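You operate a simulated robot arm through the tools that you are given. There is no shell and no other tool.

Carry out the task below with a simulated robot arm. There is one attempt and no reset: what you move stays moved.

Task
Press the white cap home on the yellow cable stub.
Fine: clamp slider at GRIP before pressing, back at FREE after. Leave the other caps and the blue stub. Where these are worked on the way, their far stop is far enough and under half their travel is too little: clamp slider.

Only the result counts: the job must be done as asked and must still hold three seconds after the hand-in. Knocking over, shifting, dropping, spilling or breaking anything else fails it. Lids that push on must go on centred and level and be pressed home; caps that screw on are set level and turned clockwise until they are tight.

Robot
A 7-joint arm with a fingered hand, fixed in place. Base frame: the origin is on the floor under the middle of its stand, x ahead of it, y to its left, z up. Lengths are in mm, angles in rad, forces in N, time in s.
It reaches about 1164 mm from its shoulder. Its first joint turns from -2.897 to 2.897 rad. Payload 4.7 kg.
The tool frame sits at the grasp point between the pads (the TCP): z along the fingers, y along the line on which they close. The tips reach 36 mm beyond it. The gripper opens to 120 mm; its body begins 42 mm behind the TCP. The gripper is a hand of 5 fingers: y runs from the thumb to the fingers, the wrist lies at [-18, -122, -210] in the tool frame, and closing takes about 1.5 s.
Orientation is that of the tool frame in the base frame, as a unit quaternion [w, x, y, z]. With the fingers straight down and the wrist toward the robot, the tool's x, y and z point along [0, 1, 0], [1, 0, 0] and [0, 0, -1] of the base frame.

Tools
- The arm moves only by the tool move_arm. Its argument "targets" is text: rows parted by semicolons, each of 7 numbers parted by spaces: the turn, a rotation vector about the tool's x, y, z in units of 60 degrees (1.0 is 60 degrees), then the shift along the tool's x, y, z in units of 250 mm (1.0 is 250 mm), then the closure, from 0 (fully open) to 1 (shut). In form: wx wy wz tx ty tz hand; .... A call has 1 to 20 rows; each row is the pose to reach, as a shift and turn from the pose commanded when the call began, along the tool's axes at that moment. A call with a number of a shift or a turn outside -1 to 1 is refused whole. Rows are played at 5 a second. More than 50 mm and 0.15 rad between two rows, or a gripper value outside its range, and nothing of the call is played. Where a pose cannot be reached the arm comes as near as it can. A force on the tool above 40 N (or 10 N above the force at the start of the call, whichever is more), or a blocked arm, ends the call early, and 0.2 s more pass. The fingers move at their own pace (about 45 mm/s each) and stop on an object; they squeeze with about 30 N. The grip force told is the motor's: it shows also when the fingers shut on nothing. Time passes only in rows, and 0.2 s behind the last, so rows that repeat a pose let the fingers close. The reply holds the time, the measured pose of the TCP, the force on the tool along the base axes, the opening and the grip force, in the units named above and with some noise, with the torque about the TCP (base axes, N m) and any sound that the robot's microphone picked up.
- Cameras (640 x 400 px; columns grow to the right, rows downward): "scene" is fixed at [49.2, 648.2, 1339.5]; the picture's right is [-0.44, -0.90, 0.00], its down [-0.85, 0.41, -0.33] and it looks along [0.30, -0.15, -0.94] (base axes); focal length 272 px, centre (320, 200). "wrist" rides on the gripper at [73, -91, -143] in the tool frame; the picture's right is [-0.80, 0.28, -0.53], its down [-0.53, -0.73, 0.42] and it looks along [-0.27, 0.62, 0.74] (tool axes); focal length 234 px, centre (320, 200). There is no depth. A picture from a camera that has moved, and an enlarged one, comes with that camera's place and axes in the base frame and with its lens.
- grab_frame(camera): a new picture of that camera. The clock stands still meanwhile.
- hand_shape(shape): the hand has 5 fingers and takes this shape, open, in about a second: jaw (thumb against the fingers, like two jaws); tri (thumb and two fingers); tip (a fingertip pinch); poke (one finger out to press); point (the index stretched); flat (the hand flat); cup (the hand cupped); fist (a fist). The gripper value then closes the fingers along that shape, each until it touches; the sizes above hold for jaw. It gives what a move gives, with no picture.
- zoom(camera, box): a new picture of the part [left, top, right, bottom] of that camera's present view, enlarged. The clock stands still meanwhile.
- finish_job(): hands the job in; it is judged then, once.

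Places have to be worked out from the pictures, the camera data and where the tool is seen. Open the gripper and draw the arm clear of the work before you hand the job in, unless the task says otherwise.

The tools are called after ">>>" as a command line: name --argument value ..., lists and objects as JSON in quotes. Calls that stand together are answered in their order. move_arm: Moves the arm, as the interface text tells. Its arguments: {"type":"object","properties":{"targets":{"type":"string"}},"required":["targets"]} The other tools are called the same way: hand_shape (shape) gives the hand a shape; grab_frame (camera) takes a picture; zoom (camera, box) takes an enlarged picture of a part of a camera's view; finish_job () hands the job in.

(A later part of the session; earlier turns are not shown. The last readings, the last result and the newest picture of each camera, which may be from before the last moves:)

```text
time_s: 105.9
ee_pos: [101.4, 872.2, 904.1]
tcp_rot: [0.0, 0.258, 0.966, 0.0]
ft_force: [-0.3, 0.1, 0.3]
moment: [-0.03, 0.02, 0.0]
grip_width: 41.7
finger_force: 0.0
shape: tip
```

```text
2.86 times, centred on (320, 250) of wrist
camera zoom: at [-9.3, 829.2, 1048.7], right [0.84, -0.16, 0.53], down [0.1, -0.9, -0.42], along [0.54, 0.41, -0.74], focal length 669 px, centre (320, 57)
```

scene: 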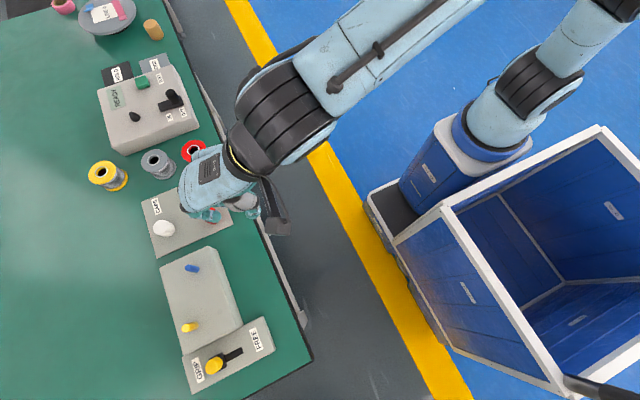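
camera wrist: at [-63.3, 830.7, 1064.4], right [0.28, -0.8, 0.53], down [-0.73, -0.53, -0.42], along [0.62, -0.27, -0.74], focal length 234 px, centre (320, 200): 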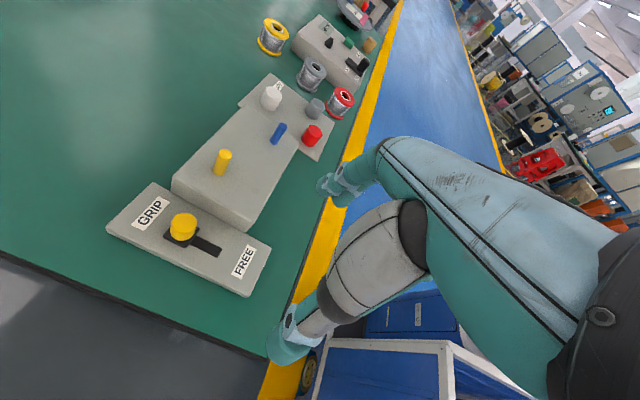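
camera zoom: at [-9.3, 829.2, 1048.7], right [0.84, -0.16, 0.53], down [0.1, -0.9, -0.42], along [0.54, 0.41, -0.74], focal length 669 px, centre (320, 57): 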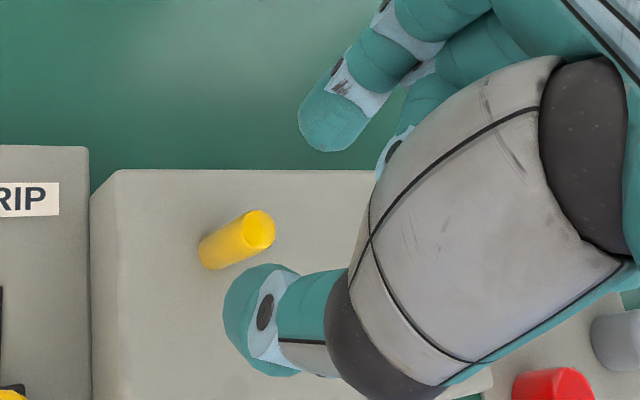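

Aligned. I descend to z≈858, close on the stub, then push down only 1.5 mm to read its resistance at FREE.

>>> move_arm --targets "0 0 0 0 0 0.07 0.65; 0 0 0 0 0 0.14 0.65; 0 0 0 0 0 0.184 0.65; 0 0 0 0 0 0.184 0.75; 0 0 0 0 0 0.184 0.85; 0 0 0 0 0 0.184 0.95; 0 0 0 0 0 0.184 0.98; 0 0 0 0 0 0.184 0.98; 0 0 0 0 0 0.184 0.98"

>>> zoom --camera "wrist" --box '[240, 180, 400, 320]'

>>> move_arm --targets "0 0 0 0 0 0.003 0.98; 0 0 0 0 0 0.006 0.98; 0 0 0 0 0 0.006 0.98"

>>> zoom --camera "wrist" --box '[240, 180, 400, 320]'

```text
time_s: 107.9
ee_pos: [100.1, 873.4, 857.6]
tcp_rot: [0.0, 0.258, 0.966, 0.0]
ft_force: [-1.5, 0.9, -1.6]
moment: [0.04, 0.03, -0.04]
grip_width: 8.0
finger_force: 30.1
shape: tip
```

```text
2.86 times, centred on (320, 250) of wrist
camera zoom: at [-8.6, 830.4, 1002.9], right [0.84, -0.16, 0.53], down [0.09, -0.9, -0.42], along [0.54, 0.4, -0.74], focal length 669 px, centre (320, 57)
```

zoom: 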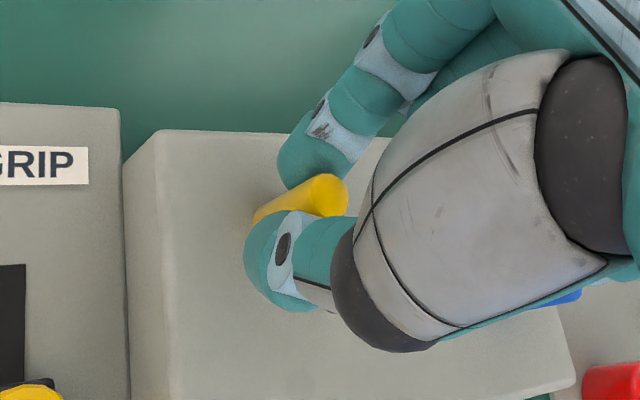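

```text
time_s: 108.7
ee_pos: [101.8, 872.9, 857.7]
tcp_rot: [0.0, 0.259, 0.966, 0.0]
ft_force: [-1.7, 1.2, 3.8]
moment: [0.05, 0.11, -0.03]
grip_width: 7.9
finger_force: 30.2
shape: tip
```

```text
2.86 times, centred on (320, 250) of wrist
camera zoom: at [-8.6, 830.1, 1002.5], right [0.84, -0.16, 0.52], down [0.09, -0.9, -0.43], along [0.54, 0.41, -0.74], focal length 669 px, centre (320, 57)
```

zoom: 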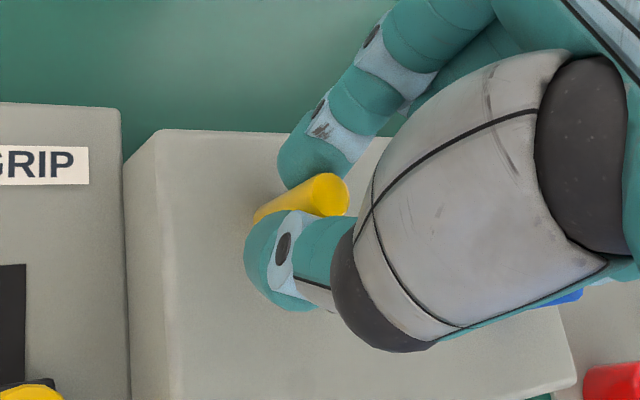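

3.8 N after a very small movement. I push another 2 mm to see whether it yields steadily.

>>> move_arm --targets "0 0 0 0 0 0.004 0.98; 0 0 0 0 0 0.008 0.98; 0 0 0 0 0 0.008 0.98"

>>> zoom --camera "wrist" --box '[240, 180, 400, 320]'

```text
time_s: 109.5
ee_pos: [100.9, 873.8, 854.8]
tcp_rot: [-0.001, 0.259, 0.966, 0.0]
ft_force: [0.6, 4.0, 3.1]
moment: [0.14, 0.01, 0.0]
grip_width: 8.0
finger_force: 29.7
shape: tip
```

```text
2.86 times, centred on (320, 250) of wrist
camera zoom: at [-8.9, 829.8, 999.6], right [0.84, -0.16, 0.53], down [0.09, -0.9, -0.43], along [0.54, 0.4, -0.74], focal length 669 px, centre (320, 57)
```

zoom: 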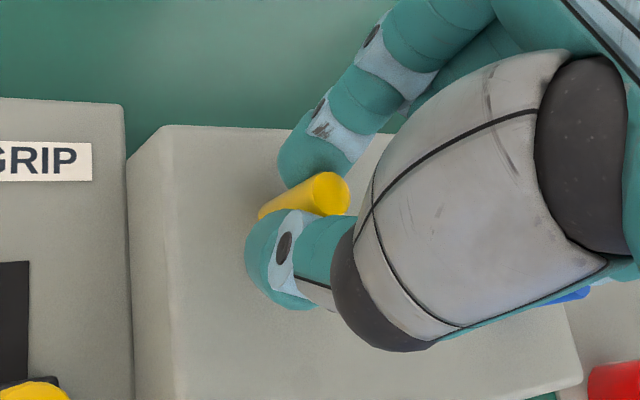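

The stub yields at about 3–4 N at FREE too, so that friction is the built-in pressing resistance of the stub, and "home" means pressed down until the rim meets the block, as my first press did. I'll redo it cleanly in the right order. First I draw the stub back up to its original height.

>>> move_arm --targets "0 0 0 0 0 -0.004 0.98; 0 0 0 0 0 -0.008 0.98; 0 0 0 0 0 -0.012 0.98; 0 0 0 0 0 -0.015 0.98; 0 0 0 0 0 -0.015 0.98"

```text
time_s: 110.7
ee_pos: [100.2, 873.5, 856.0]
tcp_rot: [0.001, 0.259, 0.966, -0.001]
ft_force: [-1.0, 1.8, -4.1]
moment: [0.12, 0.01, 0.0]
grip_width: 8.1
finger_force: 30.0
shape: tip
```

I pull one more millimetre and check for an upper stop.

>>> move_arm --targets "0 0 0 0 0 -0.003 0.98; 0 0 0 0 0 -0.006 0.98; 0 0 0 0 0 -0.006 0.98"

>>> zoom --camera "wrist" --box '[240, 180, 400, 320]'

```text
time_s: 111.5
ee_pos: [100.1, 873.3, 858.5]
tcp_rot: [0.001, 0.259, 0.966, -0.001]
ft_force: [-2.9, 1.0, -11.7]
moment: [0.05, -0.01, -0.01]
grip_width: 8.0
finger_force: 29.9
shape: tip
```

```text
2.86 times, centred on (320, 250) of wrist
camera zoom: at [-8.9, 830.5, 1003.5], right [0.84, -0.16, 0.53], down [0.09, -0.9, -0.42], along [0.54, 0.4, -0.74], focal length 669 px, centre (320, 57)
```

zoom: 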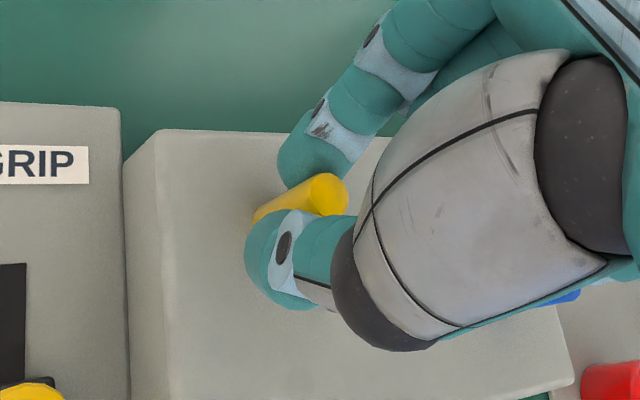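

An upper stop at 12 N: the stub is back exactly at its starting height. I release it, lift clear, close the fingers into a peg again and turn back to the slider's FREE side.

>>> move_arm --targets "0 0 0 0 0 0.004 0.95; 0 0 0 0 0 0.006 0.85; 0 0 0 0 0 0.006 0.75; 0 0 0 0 0 0.006 0.65; 0 0 0 0 0 0.006 0.65; 0 0 0 0 0 -0.06 0.65; 0 0 0 0 0 -0.13 0.65; 0 0 0 0 0 -0.19 0.65"

>>> move_arm --targets "0 0 0.125 0.0064 -0.0629 0 0.65; 0 0 0.25 0.0128 -0.1258 0 0.65; 0 0 0.375 0.0192 -0.1886 0 0.75; 0 0 0.5 0.0257 -0.2515 0 0.85; 0 0 0.625 0.0321 -0.3144 0 0.95; 0 0 0.75 0.0385 -0.3773 0 1; 0 0 0.875 0.0449 -0.4401 0 1; 0 0 1 0.0513 -0.503 0 1; 0 0 1 0.0513 -0.503 0 1"

>>> zoom --camera "wrist" --box '[120, 130, 300, 290]'

```text
time_s: 113.3
ee_pos: [101.0, 873.6, 906.2]
tcp_rot: [0.0, 0.259, 0.966, 0.0]
ft_force: [-0.1, 0.0, -0.3]
moment: [0.0, 0.01, 0.02]
grip_width: 41.4
finger_force: 0.1
shape: tip
```

```text
time_s: 115.3
ee_pos: [26.7, 771.1, 908.1]
tcp_rot: [0.0, 0.708, 0.706, 0.0]
ft_force: [0.0, -0.3, 0.1]
moment: [-0.03, -0.04, -0.01]
grip_width: 0.0
finger_force: 29.7
shape: tip
```

```text
2.50 times, centred on (210, 210) of wrist
camera zoom: at [-65.9, 843.2, 1052.5], right [0.28, -0.8, 0.53], down [-0.73, -0.53, -0.42], along [0.62, -0.27, -0.74], focal length 585 px, centre (595, 175)
```

zoom: 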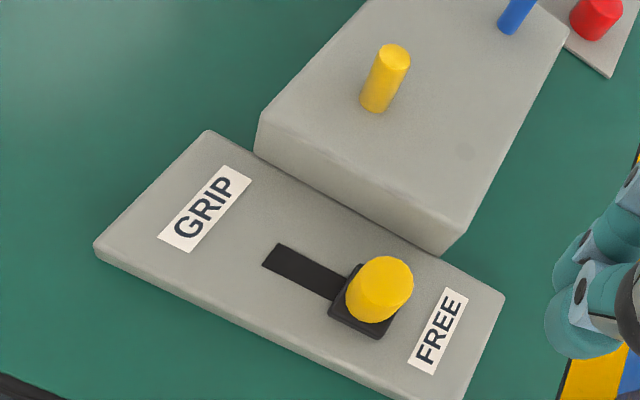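

The peg is formed and the slider is at FREE. I bring the peg down behind the knob at Y≈790, then push towards GRIP.

>>> move_arm --targets "0 0 0 0.04 0 0.08 1; 0 0 0 0.076 0.002 0.16 1; 0 0 0 0.076 0.002 0.24 1; 0 0 0 0.076 0.002 0.312 1; 0 0 0 0.076 0.002 0.312 1"

>>> zoom --camera "wrist" --box '[220, 160, 380, 320]'

```text
time_s: 116.5
ee_pos: [25.9, 790.3, 829.2]
tcp_rot: [-0.001, 0.707, 0.707, 0.0]
ft_force: [-0.1, -0.5, -0.2]
moment: [0.0, 0.01, 0.0]
grip_width: 0.0
finger_force: 30.2
shape: tip
```

```text
2.50 times, centred on (300, 240) of wrist
camera zoom: at [-65.9, 862.6, 974.3], right [0.28, -0.8, 0.53], down [-0.73, -0.53, -0.42], along [0.62, -0.27, -0.74], focal length 585 px, centre (370, 100)
```

zoom: 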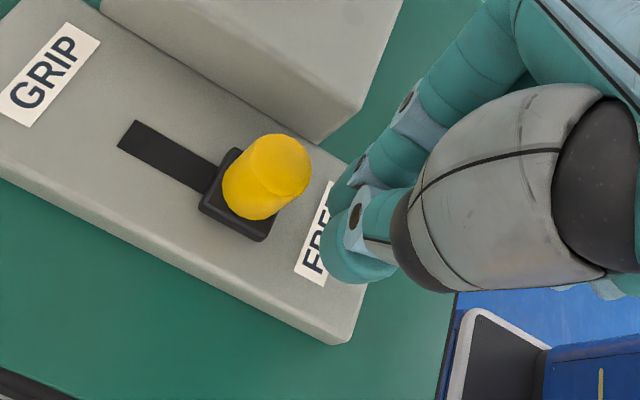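

The peg is well placed. I push along +Y in 4 mm steps to about Y 845.

>>> move_arm --targets "0 0 0 0.016 0 0 1; 0 0 0 0.032 0 0 1; 0 0 0 0.048 0.001 0 1; 0 0 0 0.064 0.002 0 1; 0 0 0 0.08 0.003 0 1; 0 0 0 0.096 0.004 0 1; 0 0 0 0.112 0.004 0 1; 0 0 0 0.128 0.004 0 1; 0 0 0 0.144 0.004 0 1; 0 0 0 0.16 0.004 0 1; 0 0 0 0.176 0.004 0 1; 0 0 0 0.192 0.004 0 1; 0 0 0 0.208 0.004 0 1; 0 0 0 0.22 0.004 0 1"

>>> zoom --camera "wrist" --box '[220, 160, 380, 320]'

```text
time_s: 119.5
ee_pos: [27.6, 843.7, 828.9]
tcp_rot: [0.0, 0.707, 0.707, 0.0]
ft_force: [0.4, -0.8, -1.1]
moment: [-0.01, -0.02, 0.02]
grip_width: 0.0
finger_force: 30.1
shape: tip
```

```text
2.50 times, centred on (300, 240) of wrist
camera zoom: at [-64.3, 916.0, 974.1], right [0.28, -0.8, 0.53], down [-0.73, -0.53, -0.42], along [0.62, -0.27, -0.74], focal length 585 px, centre (370, 100)
```

zoom: 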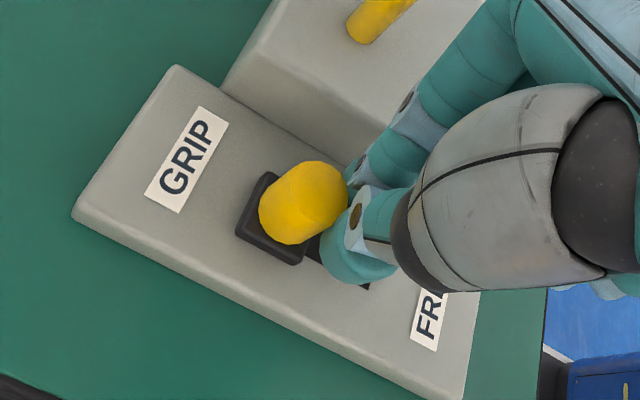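

The knob travels with the peg. I push on to the stop until the force is clear.

>>> move_arm --targets "0 0 0 0.006 0 0 1; 0 0 0 0.012 0 0 1; 0 0 0 0.018 0 0 1; 0 0 0 0.022 0 0 1; 0 0 0 0.026 0 0 1"

```text
time_s: 120.7
ee_pos: [27.2, 848.5, 827.7]
tcp_rot: [0.001, 0.707, 0.707, -0.002]
ft_force: [1.4, -32.4, -0.2]
moment: [-0.85, -0.07, -0.1]
grip_width: 0.0
finger_force: 30.1
shape: tip
```

32 N at the stop: the slider is fully at GRIP. I back off, rise, switch to "tri", and turn for the cap.

>>> move_arm --targets "0 0 0 -0.03 0 0 1; 0 0 0 -0.07 0 0 1; 0 0 0 -0.07 0 -0.12 1; 0 0 0 -0.07 0 -0.24 1; 0 0 0 -0.17 0 -0.34 1; 0 0 0 -0.27 0 -0.37 1; 0 0 0 -0.37 0 -0.37 1; 0 0 0 -0.43 0 -0.37 1; 0 0 0 -0.43 0 -0.37 1"

>>> hand_shape --shape "tri"

>>> move_arm --targets "0 0 -0.125 0 0 0 0.2; 0 0 -0.25 0 0 0 0.4; 0 0 -0.375 0 0.1 0 0.55; 0 0 -0.5 0 0.25 0 0.55; 0 0 -0.625 0 0.4 0 0.55; 0 0 -0.75 0 0.55 0 0.55; 0 0 -0.875 0 0.7 0 0.55; 0 0 -1 0 0.85 0 0.55; 0 0 -1 0 0.95 0 0.55; 0 0 -1 0 0.95 0 0.55"

>>> grab_frame --camera "scene"

>>> zoom --camera "scene" --box '[150, 290, 290, 400]'

```text
time_s: 122.7
ee_pos: [29.4, 743.1, 922.6]
tcp_rot: [0.0, 0.707, 0.707, -0.001]
ft_force: [0.4, 0.2, 0.2]
moment: [0.0, -0.02, 0.06]
grip_width: 0.0
finger_force: 29.7
shape: tip
```

```text
time_s: 123.6
ee_pos: [29.8, 743.5, 922.2]
tcp_rot: [0.0, 0.707, 0.707, 0.0]
ft_force: [0.5, 0.4, 0.3]
moment: [-0.05, 0.0, 0.0]
grip_width: 119.4
finger_force: 0.1
shape: tri
```

```text
time_s: 125.8
ee_pos: [267.8, 742.8, 923.3]
tcp_rot: [0.0, 0.258, 0.966, 0.001]
ft_force: [-0.4, 0.5, -0.3]
moment: [-0.02, 0.0, 0.0]
grip_width: 54.3
finger_force: 0.1
shape: tri
```

```text
taken
```

scene: 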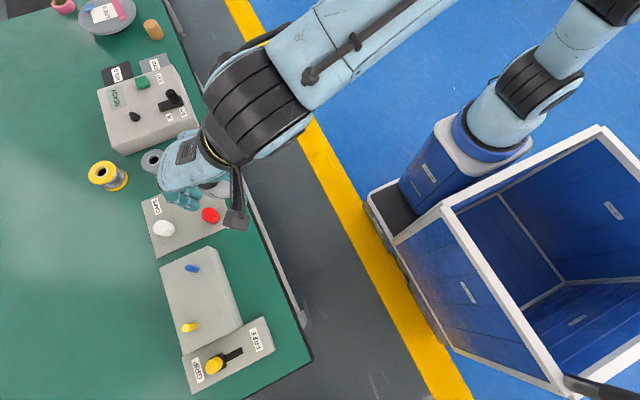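

```text
3.64 times, centred on (220, 345) of scene
camera zoom: at [49.2, 648.2, 1339.5], right [-0.44, -0.9, 0.0], down [-0.85, 0.41, -0.33], along [0.3, -0.15, -0.94], focal length 988 px, centre (684, -327)
```

zoom: 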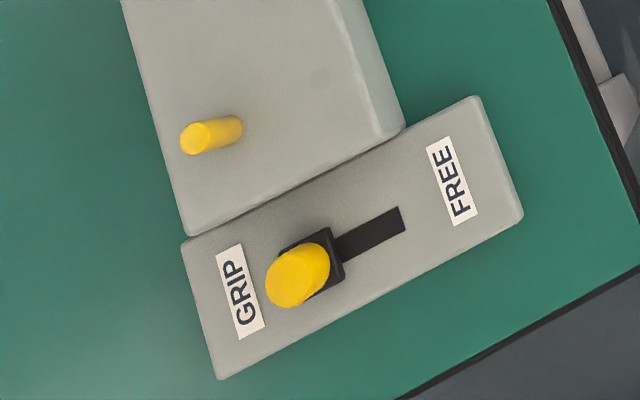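

The slider is at GRIP and the stub at full height. I move over the white cap again at z≈865 with the 70° heading.

>>> move_arm --targets "0 0 -0.0334 0.024 0.118 0.046 0.55; 0 0 -0.0668 0.0479 0.236 0.092 0.55; 0 0 -0.1002 0.0719 0.354 0.139 0.55; 0 0 -0.1336 0.0958 0.472 0.185 0.55; 0 0 -0.167 0.1198 0.59 0.231 0.55; 0 0 -0.167 0.1198 0.59 0.231 0.55"

>>> zoom --camera "wrist" --box '[250, 220, 330, 300]'

```text
time_s: 127.2
ee_pos: [316.4, 886.8, 864.4]
tcp_rot: [0.0, 0.174, 0.985, 0.001]
ft_force: [0.3, -1.0, 0.2]
moment: [0.01, 0.0, -0.02]
grip_width: 54.2
finger_force: 0.1
shape: tri
```

```text
5.00 times, centred on (290, 260) of wrist
camera zoom: at [215.3, 825.2, 1009.6], right [0.85, -0.01, 0.53], down [0.25, -0.87, -0.42], along [0.46, 0.49, -0.74], focal length 1171 px, centre (470, -100)
```

zoom: 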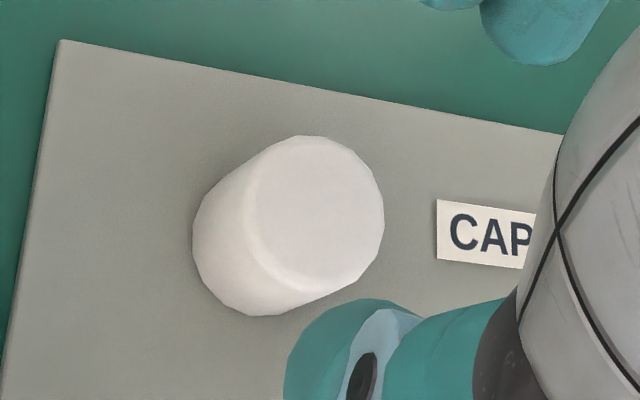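

The view matches the pose where I released it. I descend to z≈806 and close on the cap.

>>> move_arm --targets "0 0 0 0 0 0.09 0.55; 0 0 0 0 0 0.17 0.55; 0 0 0 0 0 0.22 0.55; 0 0 0 0 0 0.236 0.55; 0 0 0 0 0 0.236 0.63; 0 0 0 0 0 0.236 0.7; 0 0 0 0 0 0.236 0.77; 0 0 0 0 0 0.236 0.85; 0 0 0 0 0 0.236 0.85; 0 0 0 0 0 0.236 0.85"

>>> zoom --camera "wrist" --box '[280, 220, 344, 260]'

```text
time_s: 129.4
ee_pos: [313.8, 886.3, 804.5]
tcp_rot: [0.0, 0.174, 0.985, 0.0]
ft_force: [0.0, -0.6, 0.1]
moment: [0.0, 0.01, 0.01]
grip_width: 22.8
finger_force: 30.1
shape: tri
```

```text
10.00 times, centred on (312, 240) of wrist
camera zoom: at [213.6, 824.6, 949.7], right [0.85, -0.01, 0.53], down [0.25, -0.87, -0.42], along [0.46, 0.49, -0.74], focal length 2342 px, centre (400, -200)
```

zoom: 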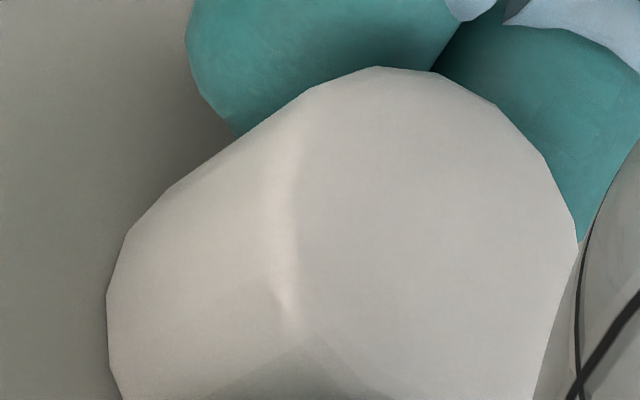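

The cap is gripped in practically the same attitude as before. I lift it and carry it to the stub, turning to the 30° heading that aligned well, to TCP (101.2, 870.0, 905).

>>> move_arm --targets "0 0 0 0 0 -0.08 0.85; 0 0 0 0 0 -0.16 0.85; 0 0 0 0 0 -0.24 0.85; 0 0 0.111 0.1303 -0.0587 -0.3 0.85; 0 0 0.222 0.2607 -0.1173 -0.36 0.85; 0 0 0.333 0.391 -0.176 -0.396 0.85; 0 0 0.444 0.5213 -0.2347 -0.396 0.85; 0 0 0.555 0.6517 -0.2933 -0.396 0.85; 0 0 0.667 0.782 -0.352 -0.396 0.85; 0 0 0.667 0.782 -0.352 -0.396 0.85"

>>> zoom --camera "wrist" --box '[270, 250, 302, 270]'

>>> zoom --camera "wrist" --box '[280, 220, 344, 260]'

>>> zoom --camera "scene" --box '[180, 317, 204, 333]'

```text
time_s: 131.6
ee_pos: [100.1, 869.6, 903.5]
tcp_rot: [0.0, 0.5, 0.866, 0.0]
ft_force: [0.0, -1.0, -0.8]
moment: [0.02, 0.0, -0.01]
grip_width: 23.0
finger_force: 29.9
shape: tri
```

```text
16.00 times, centred on (286, 260) of wrist
camera zoom: at [-16.6, 886.2, 1048.2], right [0.64, -0.56, 0.53], down [-0.37, -0.83, -0.42], along [0.67, 0.08, -0.74], focal length 3747 px, centre (864, -760)
```

zoom: 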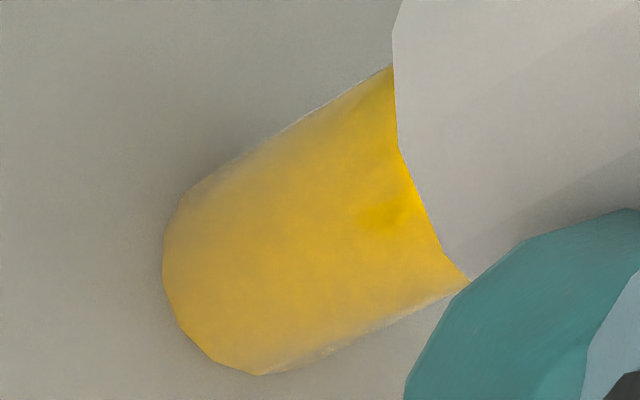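

```text
10.00 times, centred on (312, 240) of wrist
camera zoom: at [-16.6, 886.2, 1048.2], right [0.64, -0.56, 0.53], down [-0.37, -0.83, -0.42], along [0.67, 0.08, -0.74], focal length 2342 px, centre (400, -200)
```

zoom: 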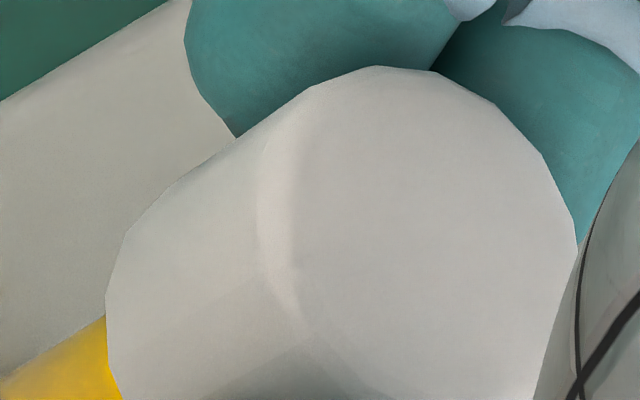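

```text
16.00 times, centred on (192, 325) of scene
camera zoom: at [49.2, 648.2, 1339.5], right [-0.44, -0.9, 0.0], down [-0.85, 0.41, -0.33], along [0.3, -0.15, -0.94], focal length 4345 px, centre (2368, -1800)
```

zoom: 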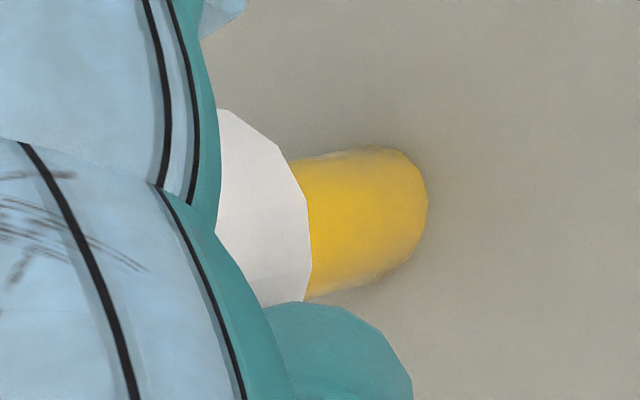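

Compared with the aligned pose of my first try, the cap is now about 1.2 mm short in both X and Y. I apply that correction, lower 12 mm and check again.

>>> move_arm --targets "0 0 0 0.0018 0.0066 0 0.85; 0 0 0 0.0018 0.0066 0.024 0.85; 0 0 0 0.0018 0.0066 0.048 0.85; 0 0 0 0.0018 0.0066 0.048 0.85"

>>> zoom --camera "wrist" --box '[270, 250, 302, 270]'

>>> zoom --camera "scene" --box '[180, 317, 204, 333]'

```text
time_s: 132.6
ee_pos: [99.9, 870.9, 891.6]
tcp_rot: [0.0, 0.5, 0.866, -0.001]
ft_force: [-0.1, 0.2, -0.8]
moment: [-0.03, -0.01, 0.0]
grip_width: 22.8
finger_force: 29.7
shape: tri
```

```text
16.00 times, centred on (286, 260) of wrist
camera zoom: at [-16.0, 887.5, 1036.8], right [0.64, -0.56, 0.53], down [-0.37, -0.83, -0.42], along [0.67, 0.08, -0.74], focal length 3747 px, centre (864, -760)
```

zoom: 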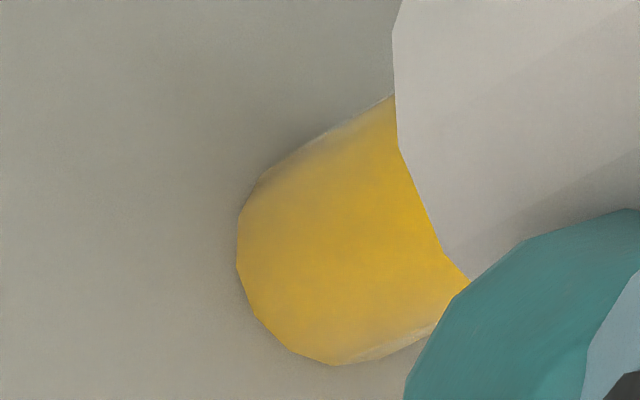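

```text
16.00 times, centred on (192, 325) of scene
camera zoom: at [49.2, 648.2, 1339.5], right [-0.44, -0.9, 0.0], down [-0.85, 0.41, -0.33], along [0.3, -0.15, -0.94], focal length 4345 px, centre (2368, -1800)
```

zoom: 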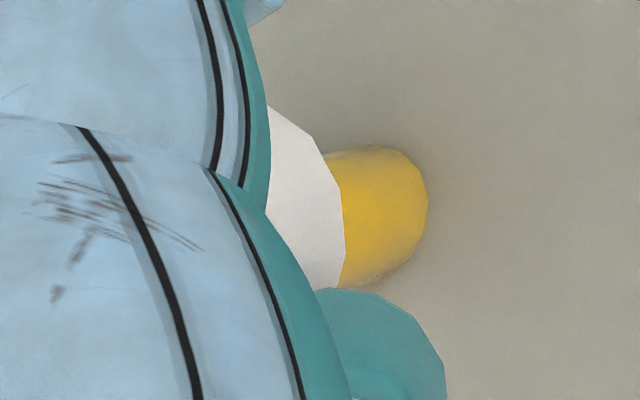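

Nearly centred; a residual of about +0.6 mm in X and -0.3 mm in Y. I correct that and lower 14 mm over the stub in small steps.

>>> move_arm --targets "0 0 0 -0.0022 0.0015 0 0.85; 0 0 0 -0.0022 0.0015 0.008 0.85; 0 0 0 -0.0022 0.0015 0.016 0.85; 0 0 0 -0.0022 0.0015 0.024 0.85; 0 0 0 -0.0022 0.0015 0.032 0.85; 0 0 0 -0.0022 0.0015 0.04 0.85; 0 0 0 -0.0022 0.0015 0.048 0.85; 0 0 0 -0.0022 0.0015 0.056 0.85; 0 0 0 -0.0022 0.0015 0.056 0.85"

>>> zoom --camera "wrist" --box '[270, 215, 350, 265]'

```text
time_s: 134.6
ee_pos: [101.7, 870.9, 877.1]
tcp_rot: [0.0, 0.5, 0.866, 0.0]
ft_force: [-0.4, -0.1, 0.0]
moment: [0.0, -0.01, -0.01]
grip_width: 22.7
finger_force: 30.3
shape: tri
```

```text
8.00 times, centred on (310, 240) of wrist
camera zoom: at [-14.5, 887.4, 1022.9], right [0.64, -0.56, 0.53], down [-0.37, -0.83, -0.42], along [0.67, 0.08, -0.74], focal length 1873 px, centre (400, -120)
```

zoom: 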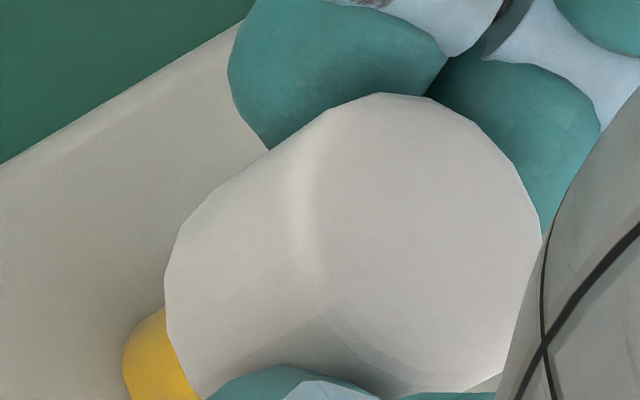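

The rim is about 10 mm past the stub top with no force, so it has entered cleanly. I continue down 14 mm.

>>> move_arm --targets "0 0 0 0 0 0.008 0.85; 0 0 0 0 0 0.016 0.85; 0 0 0 0 0 0.024 0.85; 0 0 0 0 0 0.032 0.85; 0 0 0 0 0 0.04 0.85; 0 0 0 0 0 0.048 0.85; 0 0 0 0 0 0.056 0.85; 0 0 0 0 0 0.056 0.85"

```text
time_s: 136.4
ee_pos: [101.1, 871.2, 863.0]
tcp_rot: [0.0, 0.5, 0.866, 0.0]
ft_force: [-0.6, -1.2, 0.4]
moment: [0.01, 0.01, -0.02]
grip_width: 22.8
finger_force: 29.6
shape: tri
```

At z≈863 the stub top should be about to meet the cap's inside. With the slider at GRIP, I press down steadily.

>>> move_arm --targets "0 0 0 0 0 0.006 0.85; 0 0 0 0 0 0.012 0.85; 0 0 0 0 0 0.018 0.85; 0 0 0 0 0 0.024 0.85; 0 0 0 0 0 0.03 0.85; 0 0 0 0 0 0.03 0.85"

>>> zoom --camera "wrist" --box '[270, 215, 350, 265]'

```text
time_s: 137.8
ee_pos: [101.4, 871.5, 855.7]
tcp_rot: [0.0, 0.5, 0.866, 0.0]
ft_force: [-0.1, 1.6, 3.1]
moment: [0.02, 0.01, -0.02]
grip_width: 23.0
finger_force: 29.8
shape: tri
```

```text
8.00 times, centred on (310, 240) of wrist
camera zoom: at [-15.0, 887.7, 1001.5], right [0.64, -0.56, 0.53], down [-0.37, -0.83, -0.42], along [0.67, 0.08, -0.74], focal length 1873 px, centre (400, -120)
```

zoom: 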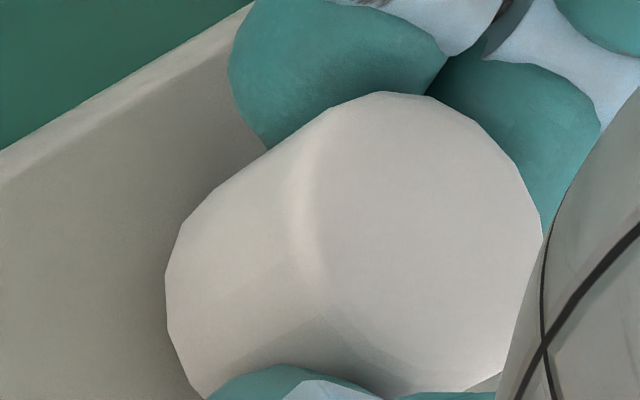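

Pressing resistance of about 3 N, as before. I keep pressing until the stop.

>>> move_arm --targets "0 0 0 0 0 0.004 0.85; 0 0 0 0 0 0.008 0.85; 0 0 0 0 0 0.012 0.85; 0 0 0 0 0 0.016 0.85; 0 0 0 0 0 0.016 0.85"

```text
time_s: 139.0
ee_pos: [101.6, 871.2, 851.7]
tcp_rot: [0.0, 0.5, 0.866, 0.0]
ft_force: [-1.4, 0.8, 2.7]
moment: [0.05, 0.01, 0.03]
grip_width: 22.7
finger_force: 30.2
shape: tri
```

>>> move_arm --targets "0 0 0 0 0 0.003 0.85; 0 0 0 0 0 0.006 0.85; 0 0 0 0 0 0.009 0.85; 0 0 0 0 0 0.009 0.85"

```text
time_s: 140.0
ee_pos: [101.2, 870.8, 849.7]
tcp_rot: [0.0, 0.5, 0.866, 0.0]
ft_force: [0.0, -1.7, 4.4]
moment: [-0.03, -0.04, -0.02]
grip_width: 22.9
finger_force: 29.6
shape: tri
```

Still sliding at about 4 N; I press on.

>>> move_arm --targets "0 0 0 0 0 0.003 0.85; 0 0 0 0 0 0.006 0.85; 0 0 0 0 0 0.009 0.85; 0 0 0 0 0 0.009 0.85"

>>> zoom --camera "wrist" --box '[270, 215, 350, 265]'

```text
time_s: 141.0
ee_pos: [102.1, 871.4, 848.8]
tcp_rot: [0.0, 0.5, 0.866, 0.001]
ft_force: [0.0, 0.5, 13.5]
moment: [0.05, -0.1, 0.01]
grip_width: 23.2
finger_force: 29.6
shape: tri
```

```text
8.00 times, centred on (310, 240) of wrist
camera zoom: at [-14.9, 887.3, 994.6], right [0.64, -0.56, 0.52], down [-0.37, -0.83, -0.43], along [0.67, 0.08, -0.74], focal length 1873 px, centre (400, -120)
```

zoom: 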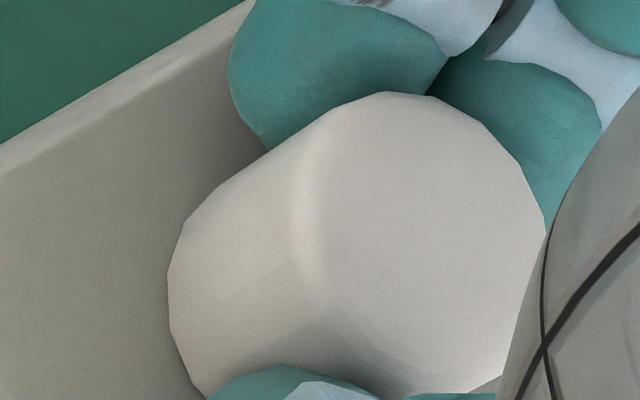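

13.5 N: the stop is reached. I press a little more to make sure it is fully home.

>>> move_arm --targets "0 0 0 0 0 0.003 0.85; 0 0 0 0 0 0.006 0.85; 0 0 0 0 0 0.006 0.85"

```text
time_s: 141.8
ee_pos: [100.6, 870.3, 849.1]
tcp_rot: [0.0, 0.5, 0.866, 0.002]
ft_force: [3.8, 1.7, 25.0]
moment: [0.12, -0.2, -0.04]
grip_width: 24.3
finger_force: 30.0
shape: tri
```

25 N against the stop: it is home. I ease the preload by a millimetre while opening the fingers gently, then lift straight up.

>>> move_arm --targets "0 0 0 0 0 -0.004 0.85; 0 0 0 0 0 -0.006 0.8; 0 0 0 0 0 -0.008 0.72; 0 0 0 0 0 -0.012 0.64; 0 0 0 0 0 -0.014 0.58; 0 0 0 0 0 -0.016 0.56; 0 0 0 0 0 -0.016 0.56"

>>> move_arm --targets "0 0 0 0 0 -0.04 0.56; 0 0 0 0 0 -0.1 0.55; 0 0 0 0 0 -0.16 0.55; 0 0 0 0 0 -0.22 0.55; 0 0 0 0 0 -0.22 0.55"

>>> zoom --camera "wrist" --box '[240, 210, 340, 280]'

```text
time_s: 143.4
ee_pos: [101.7, 869.6, 850.1]
tcp_rot: [0.001, 0.499, 0.866, -0.001]
ft_force: [-1.0, 0.3, 0.4]
moment: [-0.03, 0.0, -0.02]
grip_width: 52.3
finger_force: 0.1
shape: tri
```

```text
time_s: 144.6
ee_pos: [102.0, 872.5, 904.7]
tcp_rot: [0.0, 0.5, 0.866, 0.001]
ft_force: [0.5, 1.2, 0.1]
moment: [-0.03, -0.01, -0.01]
grip_width: 53.6
finger_force: 0.2
shape: tri
```

```text
5.71 times, centred on (290, 245) of wrist
camera zoom: at [-15.4, 888.1, 1049.1], right [0.64, -0.56, 0.53], down [-0.37, -0.83, -0.42], along [0.67, 0.08, -0.74], focal length 1338 px, centre (491, -57)
```

zoom: 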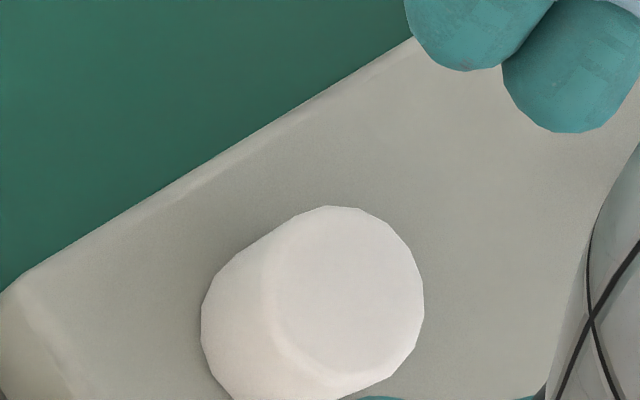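

The cap stays on, seated. Now the slider must go back to FREE. The cap stands near where the index would lean in my earlier grip, so I'll approach the knob from the opposite heading (about 120°), with the curled fingers away from the cap. I retreat first and turn the hand in free air.

>>> move_arm --targets "0 0 0 -0.06 -0.1173 -0.02 0.55; 0 0 0 -0.12 -0.2345 -0.04 0.55; 0 0 0 -0.18 -0.3518 -0.04 0.55; 0 0 0 -0.24 -0.469 -0.04 0.55; 0 0 -0.125 -0.24 -0.469 -0.04 0.55; 0 0 -0.25 -0.24 -0.469 -0.04 0.55; 0 0 -0.375 -0.24 -0.469 -0.04 0.55; 0 0 -0.5 -0.24 -0.469 -0.04 0.55; 0 0 -0.625 -0.24 -0.469 -0.04 0.55; 0 0 -0.75 -0.24 -0.469 -0.04 0.55; 0 0 -0.875 -0.24 -0.469 -0.04 0.55; 0 0 -1 -0.24 -0.469 -0.04 0.55"

>>> hand_shape --shape "tip"

>>> move_arm --targets "0 0 -0.125 0 0 0 0.3; 0 0 -0.25 0 0 0 0.5; 0 0 -0.375 0 0 0 0.65; 0 0 -0.5 0 0 0 0.65; 0 0 -0.5 0 0 0 0.65"

>>> grab_frame --camera "wrist"

>>> grab_frame --camera "scene"

```text
time_s: 147.2
ee_pos: [30.2, 760.3, 914.9]
tcp_rot: [0.001, 0.0, 1.0, 0.0]
ft_force: [-0.1, 0.0, -0.5]
moment: [-0.03, 0.0, -0.05]
grip_width: 53.7
finger_force: 0.0
shape: tri
```

```text
time_s: 148.1
ee_pos: [30.1, 760.9, 916.8]
tcp_rot: [0.0, 0.0, 1.0, 0.0]
ft_force: [0.8, 0.5, -0.1]
moment: [0.0, 0.01, -0.03]
grip_width: 119.6
finger_force: 0.2
shape: tip
```

```text
time_s: 149.3
ee_pos: [30.2, 761.1, 915.4]
tcp_rot: [0.0, -0.259, 0.966, 0.0]
ft_force: [-0.4, -0.1, 0.1]
moment: [0.0, -0.02, 0.0]
grip_width: 42.7
finger_force: 0.1
shape: tip
```

```text
taken
camera wrist: at [11.9, 644.7, 1060.4], right [0.56, 0.64, 0.53], down [0.83, -0.37, -0.42], along [-0.08, 0.67, -0.74], focal length 234 px, centre (320, 200)
```

wrist: 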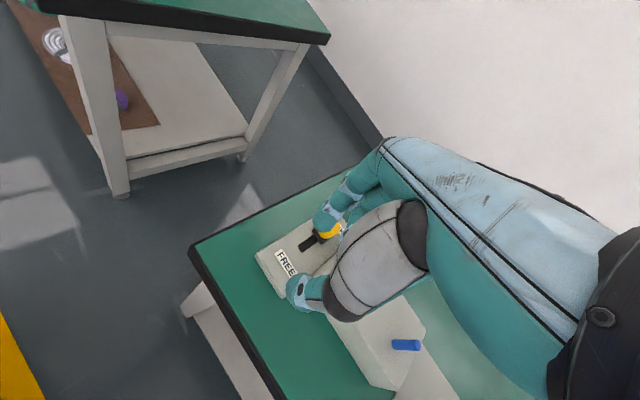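

```text
taken
```

scene: 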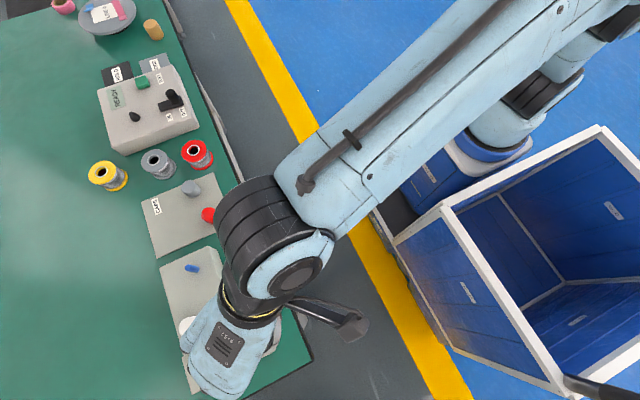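

φ≈120° is reachable. I move over the knob at about (27, 866) at z≈905 and look.

>>> move_arm --targets "0 0 0 -0.05 0.0927 0 0.65; 0 0 0 -0.1 0.1854 0 0.65; 0 0 0 -0.15 0.2781 0.02 0.65; 0 0 0 -0.1993 0.3708 0.04 0.65; 0 0 0 -0.1993 0.3708 0.04 0.65"

>>> grab_frame --camera "wrist"

>>> zoom --camera "wrist" --box '[220, 170, 400, 330]'

```text
time_s: 150.5
ee_pos: [25.8, 866.2, 904.1]
tcp_rot: [0.0, -0.259, 0.966, 0.0]
ft_force: [-0.7, 0.0, -0.4]
moment: [0.01, -0.01, -0.01]
grip_width: 42.8
finger_force: 0.1
shape: tip
```

```text
taken
camera wrist: at [8.8, 751.1, 1050.1], right [0.56, 0.64, 0.53], down [0.83, -0.37, -0.42], along [-0.08, 0.67, -0.74], focal length 234 px, centre (320, 200)
```

wrist: 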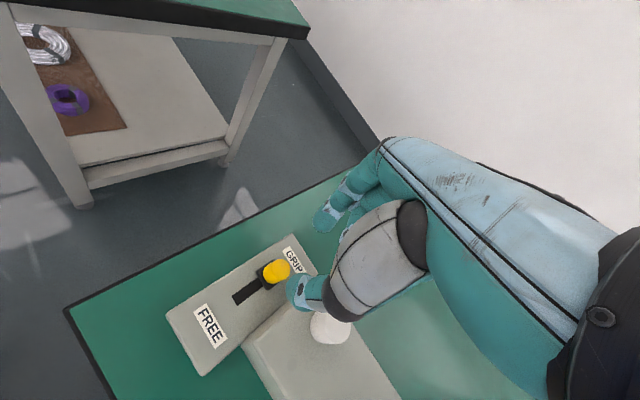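

```text
2.50 times, centred on (310, 250) of wrist
camera zoom: at [8.8, 751.1, 1050.1], right [0.56, 0.64, 0.53], down [0.83, -0.37, -0.42], along [-0.08, 0.67, -0.74], focal length 585 px, centre (345, 75)
```

zoom: 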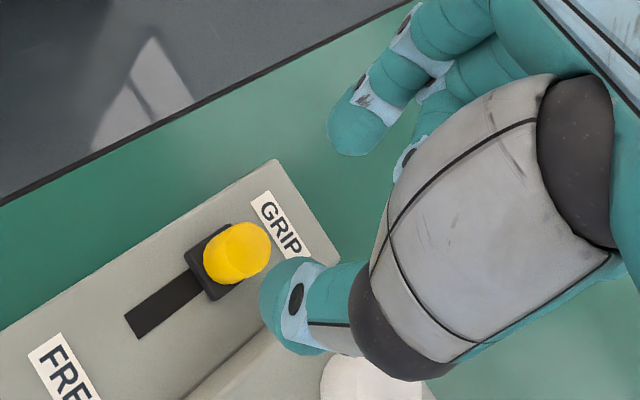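

The knob is within 2 mm of the pinch centre and the hand clears the cap. I descend to z≈833 with a small correction.

>>> move_arm --targets "0 0 0 0.003 -0.007 0.09 0.67; 0 0 0 0.003 -0.007 0.18 0.68; 0 0 0 0.003 -0.007 0.24 0.68; 0 0 0 0.003 -0.007 0.286 0.68; 0 0 0 0.003 -0.007 0.286 0.68"

>>> zoom --camera "wrist" --box '[220, 170, 400, 330]'

```text
time_s: 151.7
ee_pos: [28.2, 864.0, 834.6]
tcp_rot: [-0.001, -0.259, 0.966, 0.0]
ft_force: [-0.7, -1.0, 0.2]
moment: [0.0, -0.01, 0.03]
grip_width: 39.1
finger_force: 0.1
shape: tip
```

```text
2.50 times, centred on (310, 250) of wrist
camera zoom: at [9.0, 748.2, 979.1], right [0.56, 0.64, 0.53], down [0.83, -0.37, -0.42], along [-0.08, 0.67, -0.74], focal length 585 px, centre (345, 75)
```

zoom: 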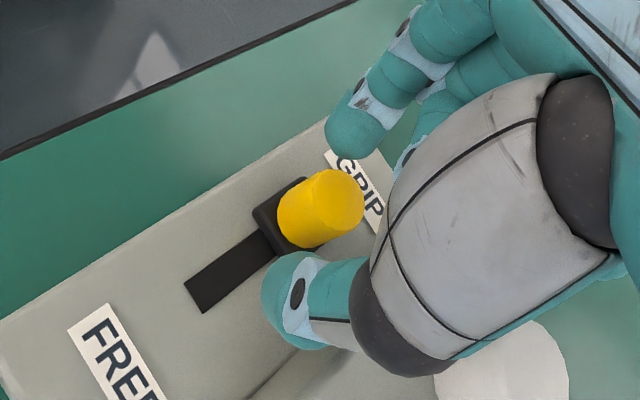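

Free of contact, with the knob between thumb and index. I close on it.

>>> move_arm --targets "0 0 0 0 0 0 0.76; 0 0 0 0 0 0 0.84; 0 0 0 0 0 0 0.9; 0 0 0 0 0 0 0.95; 0 0 0 0 0 0 0.95"

>>> zoom --camera "wrist" --box '[220, 170, 400, 330]'

```text
time_s: 152.9
ee_pos: [27.9, 864.4, 833.7]
tcp_rot: [0.001, -0.259, 0.966, 0.0]
ft_force: [0.4, 1.5, -1.9]
moment: [0.04, -0.01, 0.0]
grip_width: 17.1
finger_force: 30.1
shape: tip
```

```text
2.50 times, centred on (310, 250) of wrist
camera zoom: at [9.0, 748.3, 979.0], right [0.56, 0.64, 0.52], down [0.83, -0.37, -0.42], along [-0.08, 0.67, -0.74], focal length 585 px, centre (345, 75)
```

zoom: 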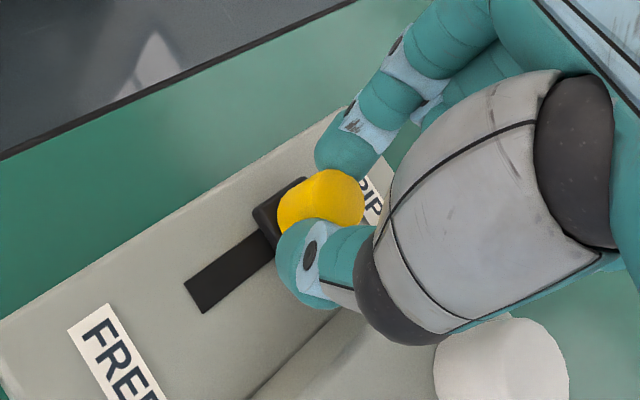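

Gripped. I drag it towards FREE along -Y, 40 mm in small steps.

>>> move_arm --targets "0 0 0 0.009 -0.0156 0 0.95; 0 0 0 0.018 -0.0312 0 0.95; 0 0 0 0.027 -0.0468 0 0.95; 0 0 0 0.036 -0.0624 0 0.95; 0 0 0 0.045 -0.0779 0 0.95; 0 0 0 0.054 -0.0935 0 0.95; 0 0 0 0.063 -0.1091 0 0.95; 0 0 0 0.072 -0.1247 0 0.95; 0 0 0 0.08 -0.1386 0 0.95"

>>> zoom --camera "wrist" --box '[220, 170, 400, 330]'

```text
time_s: 154.9
ee_pos: [26.1, 824.5, 834.6]
tcp_rot: [-0.001, -0.26, 0.966, 0.001]
ft_force: [4.8, 0.5, 2.6]
moment: [0.03, -0.08, -0.06]
grip_width: 17.5
finger_force: 30.5
shape: tip
```

```text
2.50 times, centred on (310, 250) of wrist
camera zoom: at [8.6, 708.1, 978.7], right [0.56, 0.64, 0.53], down [0.83, -0.37, -0.42], along [-0.08, 0.67, -0.74], focal length 585 px, centre (345, 75)
```

zoom: 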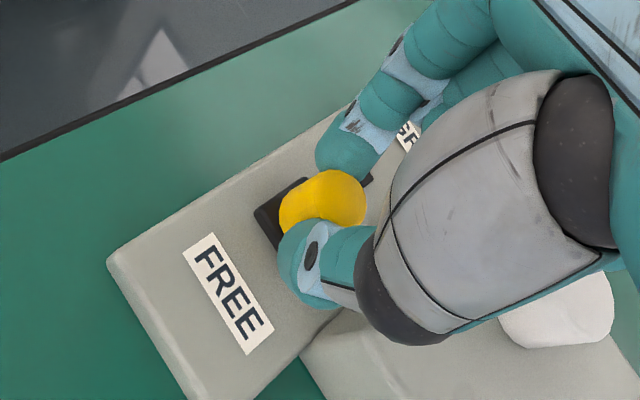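

The knob has travelled 40 mm. I go on in 1 mm steps until the FREE stop pushes back.

>>> move_arm --targets "0 0 0 0.002 -0.0035 0 0.95; 0 0 0 0.004 -0.0069 0 0.95; 0 0 0 0.006 -0.0104 0 0.95; 0 0 0 0.008 -0.0139 0 0.95; 0 0 0 0.008 -0.0139 0 0.95"

```text
time_s: 156.1
ee_pos: [27.3, 819.8, 834.0]
tcp_rot: [0.0, -0.259, 0.966, 0.001]
ft_force: [5.6, 17.5, 2.0]
moment: [0.63, -0.06, -0.13]
grip_width: 17.5
finger_force: 30.4
shape: tip
```

17.5 N reaction: the slider is at the FREE stop. I open in place, then lift straight up.

>>> move_arm --targets "0 0 0 0 0 0 0.9; 0 0 0 0 0 0 0.82; 0 0 0 0 0 0 0.74; 0 0 0 0 0 0 0.68; 0 0 0 0 0 0 0.67; 0 0 0 0 0 0 0.67"

>>> move_arm --targets "0 0 0 0 0 -0.06 0.67; 0 0 0 0 0 -0.14 0.67; 0 0 0 0 0 -0.24 0.65; 0 0 0 0 0 -0.34 0.6; 0 0 0 0.05 -0.15 -0.34 0.5; 0 0 0 0.1 -0.3 -0.34 0.4; 0 0 0 0.15 -0.45 -0.34 0.3; 0 0 0 0.2 -0.6 -0.34 0.2; 0 0 0 0.25 -0.75 -0.34 0; 0 0 0 0.3 -0.9 -0.34 0; 0 0 0 0.3 -0.9 -0.34 0"

>>> grab_frame --camera "scene"

>>> grab_frame --camera "wrist"

```text
time_s: 157.5
ee_pos: [26.4, 819.5, 832.6]
tcp_rot: [0.0, -0.259, 0.966, 0.001]
ft_force: [0.1, 0.6, 0.7]
moment: [-0.05, -0.03, 0.02]
grip_width: 39.5
finger_force: 0.0
shape: tip
```

```text
time_s: 159.9
ee_pos: [73.9, 588.6, 919.5]
tcp_rot: [0.0, -0.259, 0.966, 0.0]
ft_force: [-1.1, 0.9, 0.7]
moment: [0.01, 0.0, -0.04]
grip_width: 119.6
finger_force: 0.0
shape: tip
```

```text
taken
```

scene: 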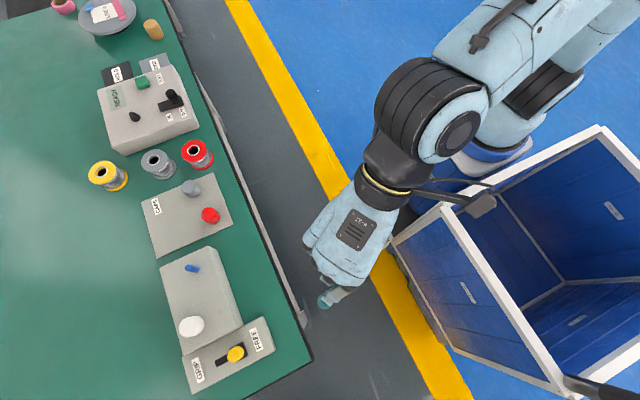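

```text
taken
camera wrist: at [56.3, 472.0, 1063.3], right [0.56, 0.64, 0.53], down [0.83, -0.37, -0.42], along [-0.08, 0.67, -0.74], focal length 234 px, centre (320, 200)
```

wrist: 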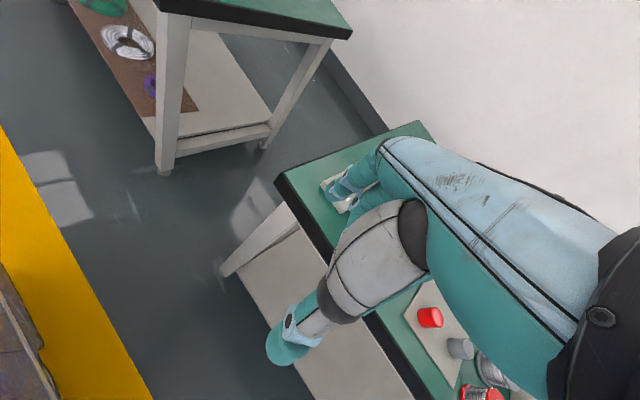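

The arm is clear of the bench. I check the cap, slider and the other parts closely from the scene camera.

>>> zoom --camera "scene" --box '[170, 305, 210, 345]'

>>> zoom --camera "scene" --box '[140, 240, 300, 400]'

>>> zoom --camera "scene" --box '[130, 160, 290, 260]'

```text
10.00 times, centred on (190, 325) of scene
camera zoom: at [49.2, 648.2, 1339.5], right [-0.44, -0.9, 0.0], down [-0.85, 0.41, -0.33], along [0.3, -0.15, -0.94], focal length 2716 px, centre (1620, -1050)
```

zoom: 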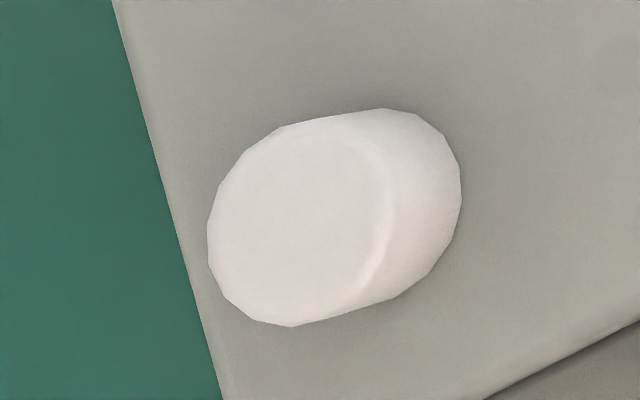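

```text
2.50 times, centred on (220, 320) of scene
camera zoom: at [49.2, 648.2, 1339.5], right [-0.44, -0.9, 0.0], down [-0.85, 0.41, -0.33], along [0.3, -0.15, -0.94], focal length 679 px, centre (570, -100)
```

zoom: 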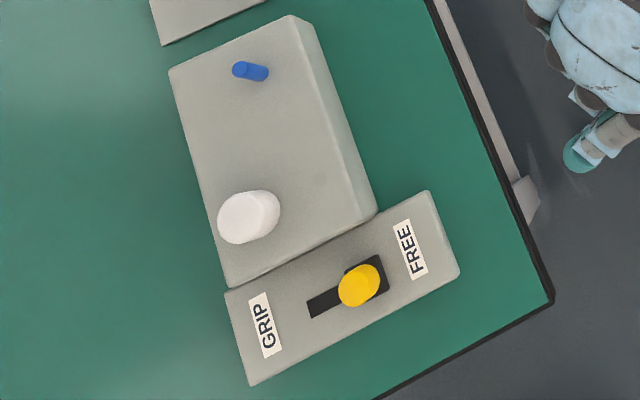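

```text
4.00 times, centred on (210, 210) of scene
camera zoom: at [49.2, 648.2, 1339.5], right [-0.44, -0.9, 0.0], down [-0.85, 0.41, -0.33], along [0.3, -0.15, -0.94], focal length 1086 px, centre (760, 160)
```

zoom: 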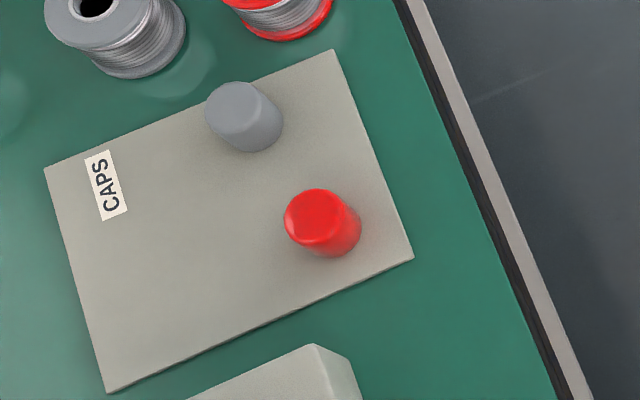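

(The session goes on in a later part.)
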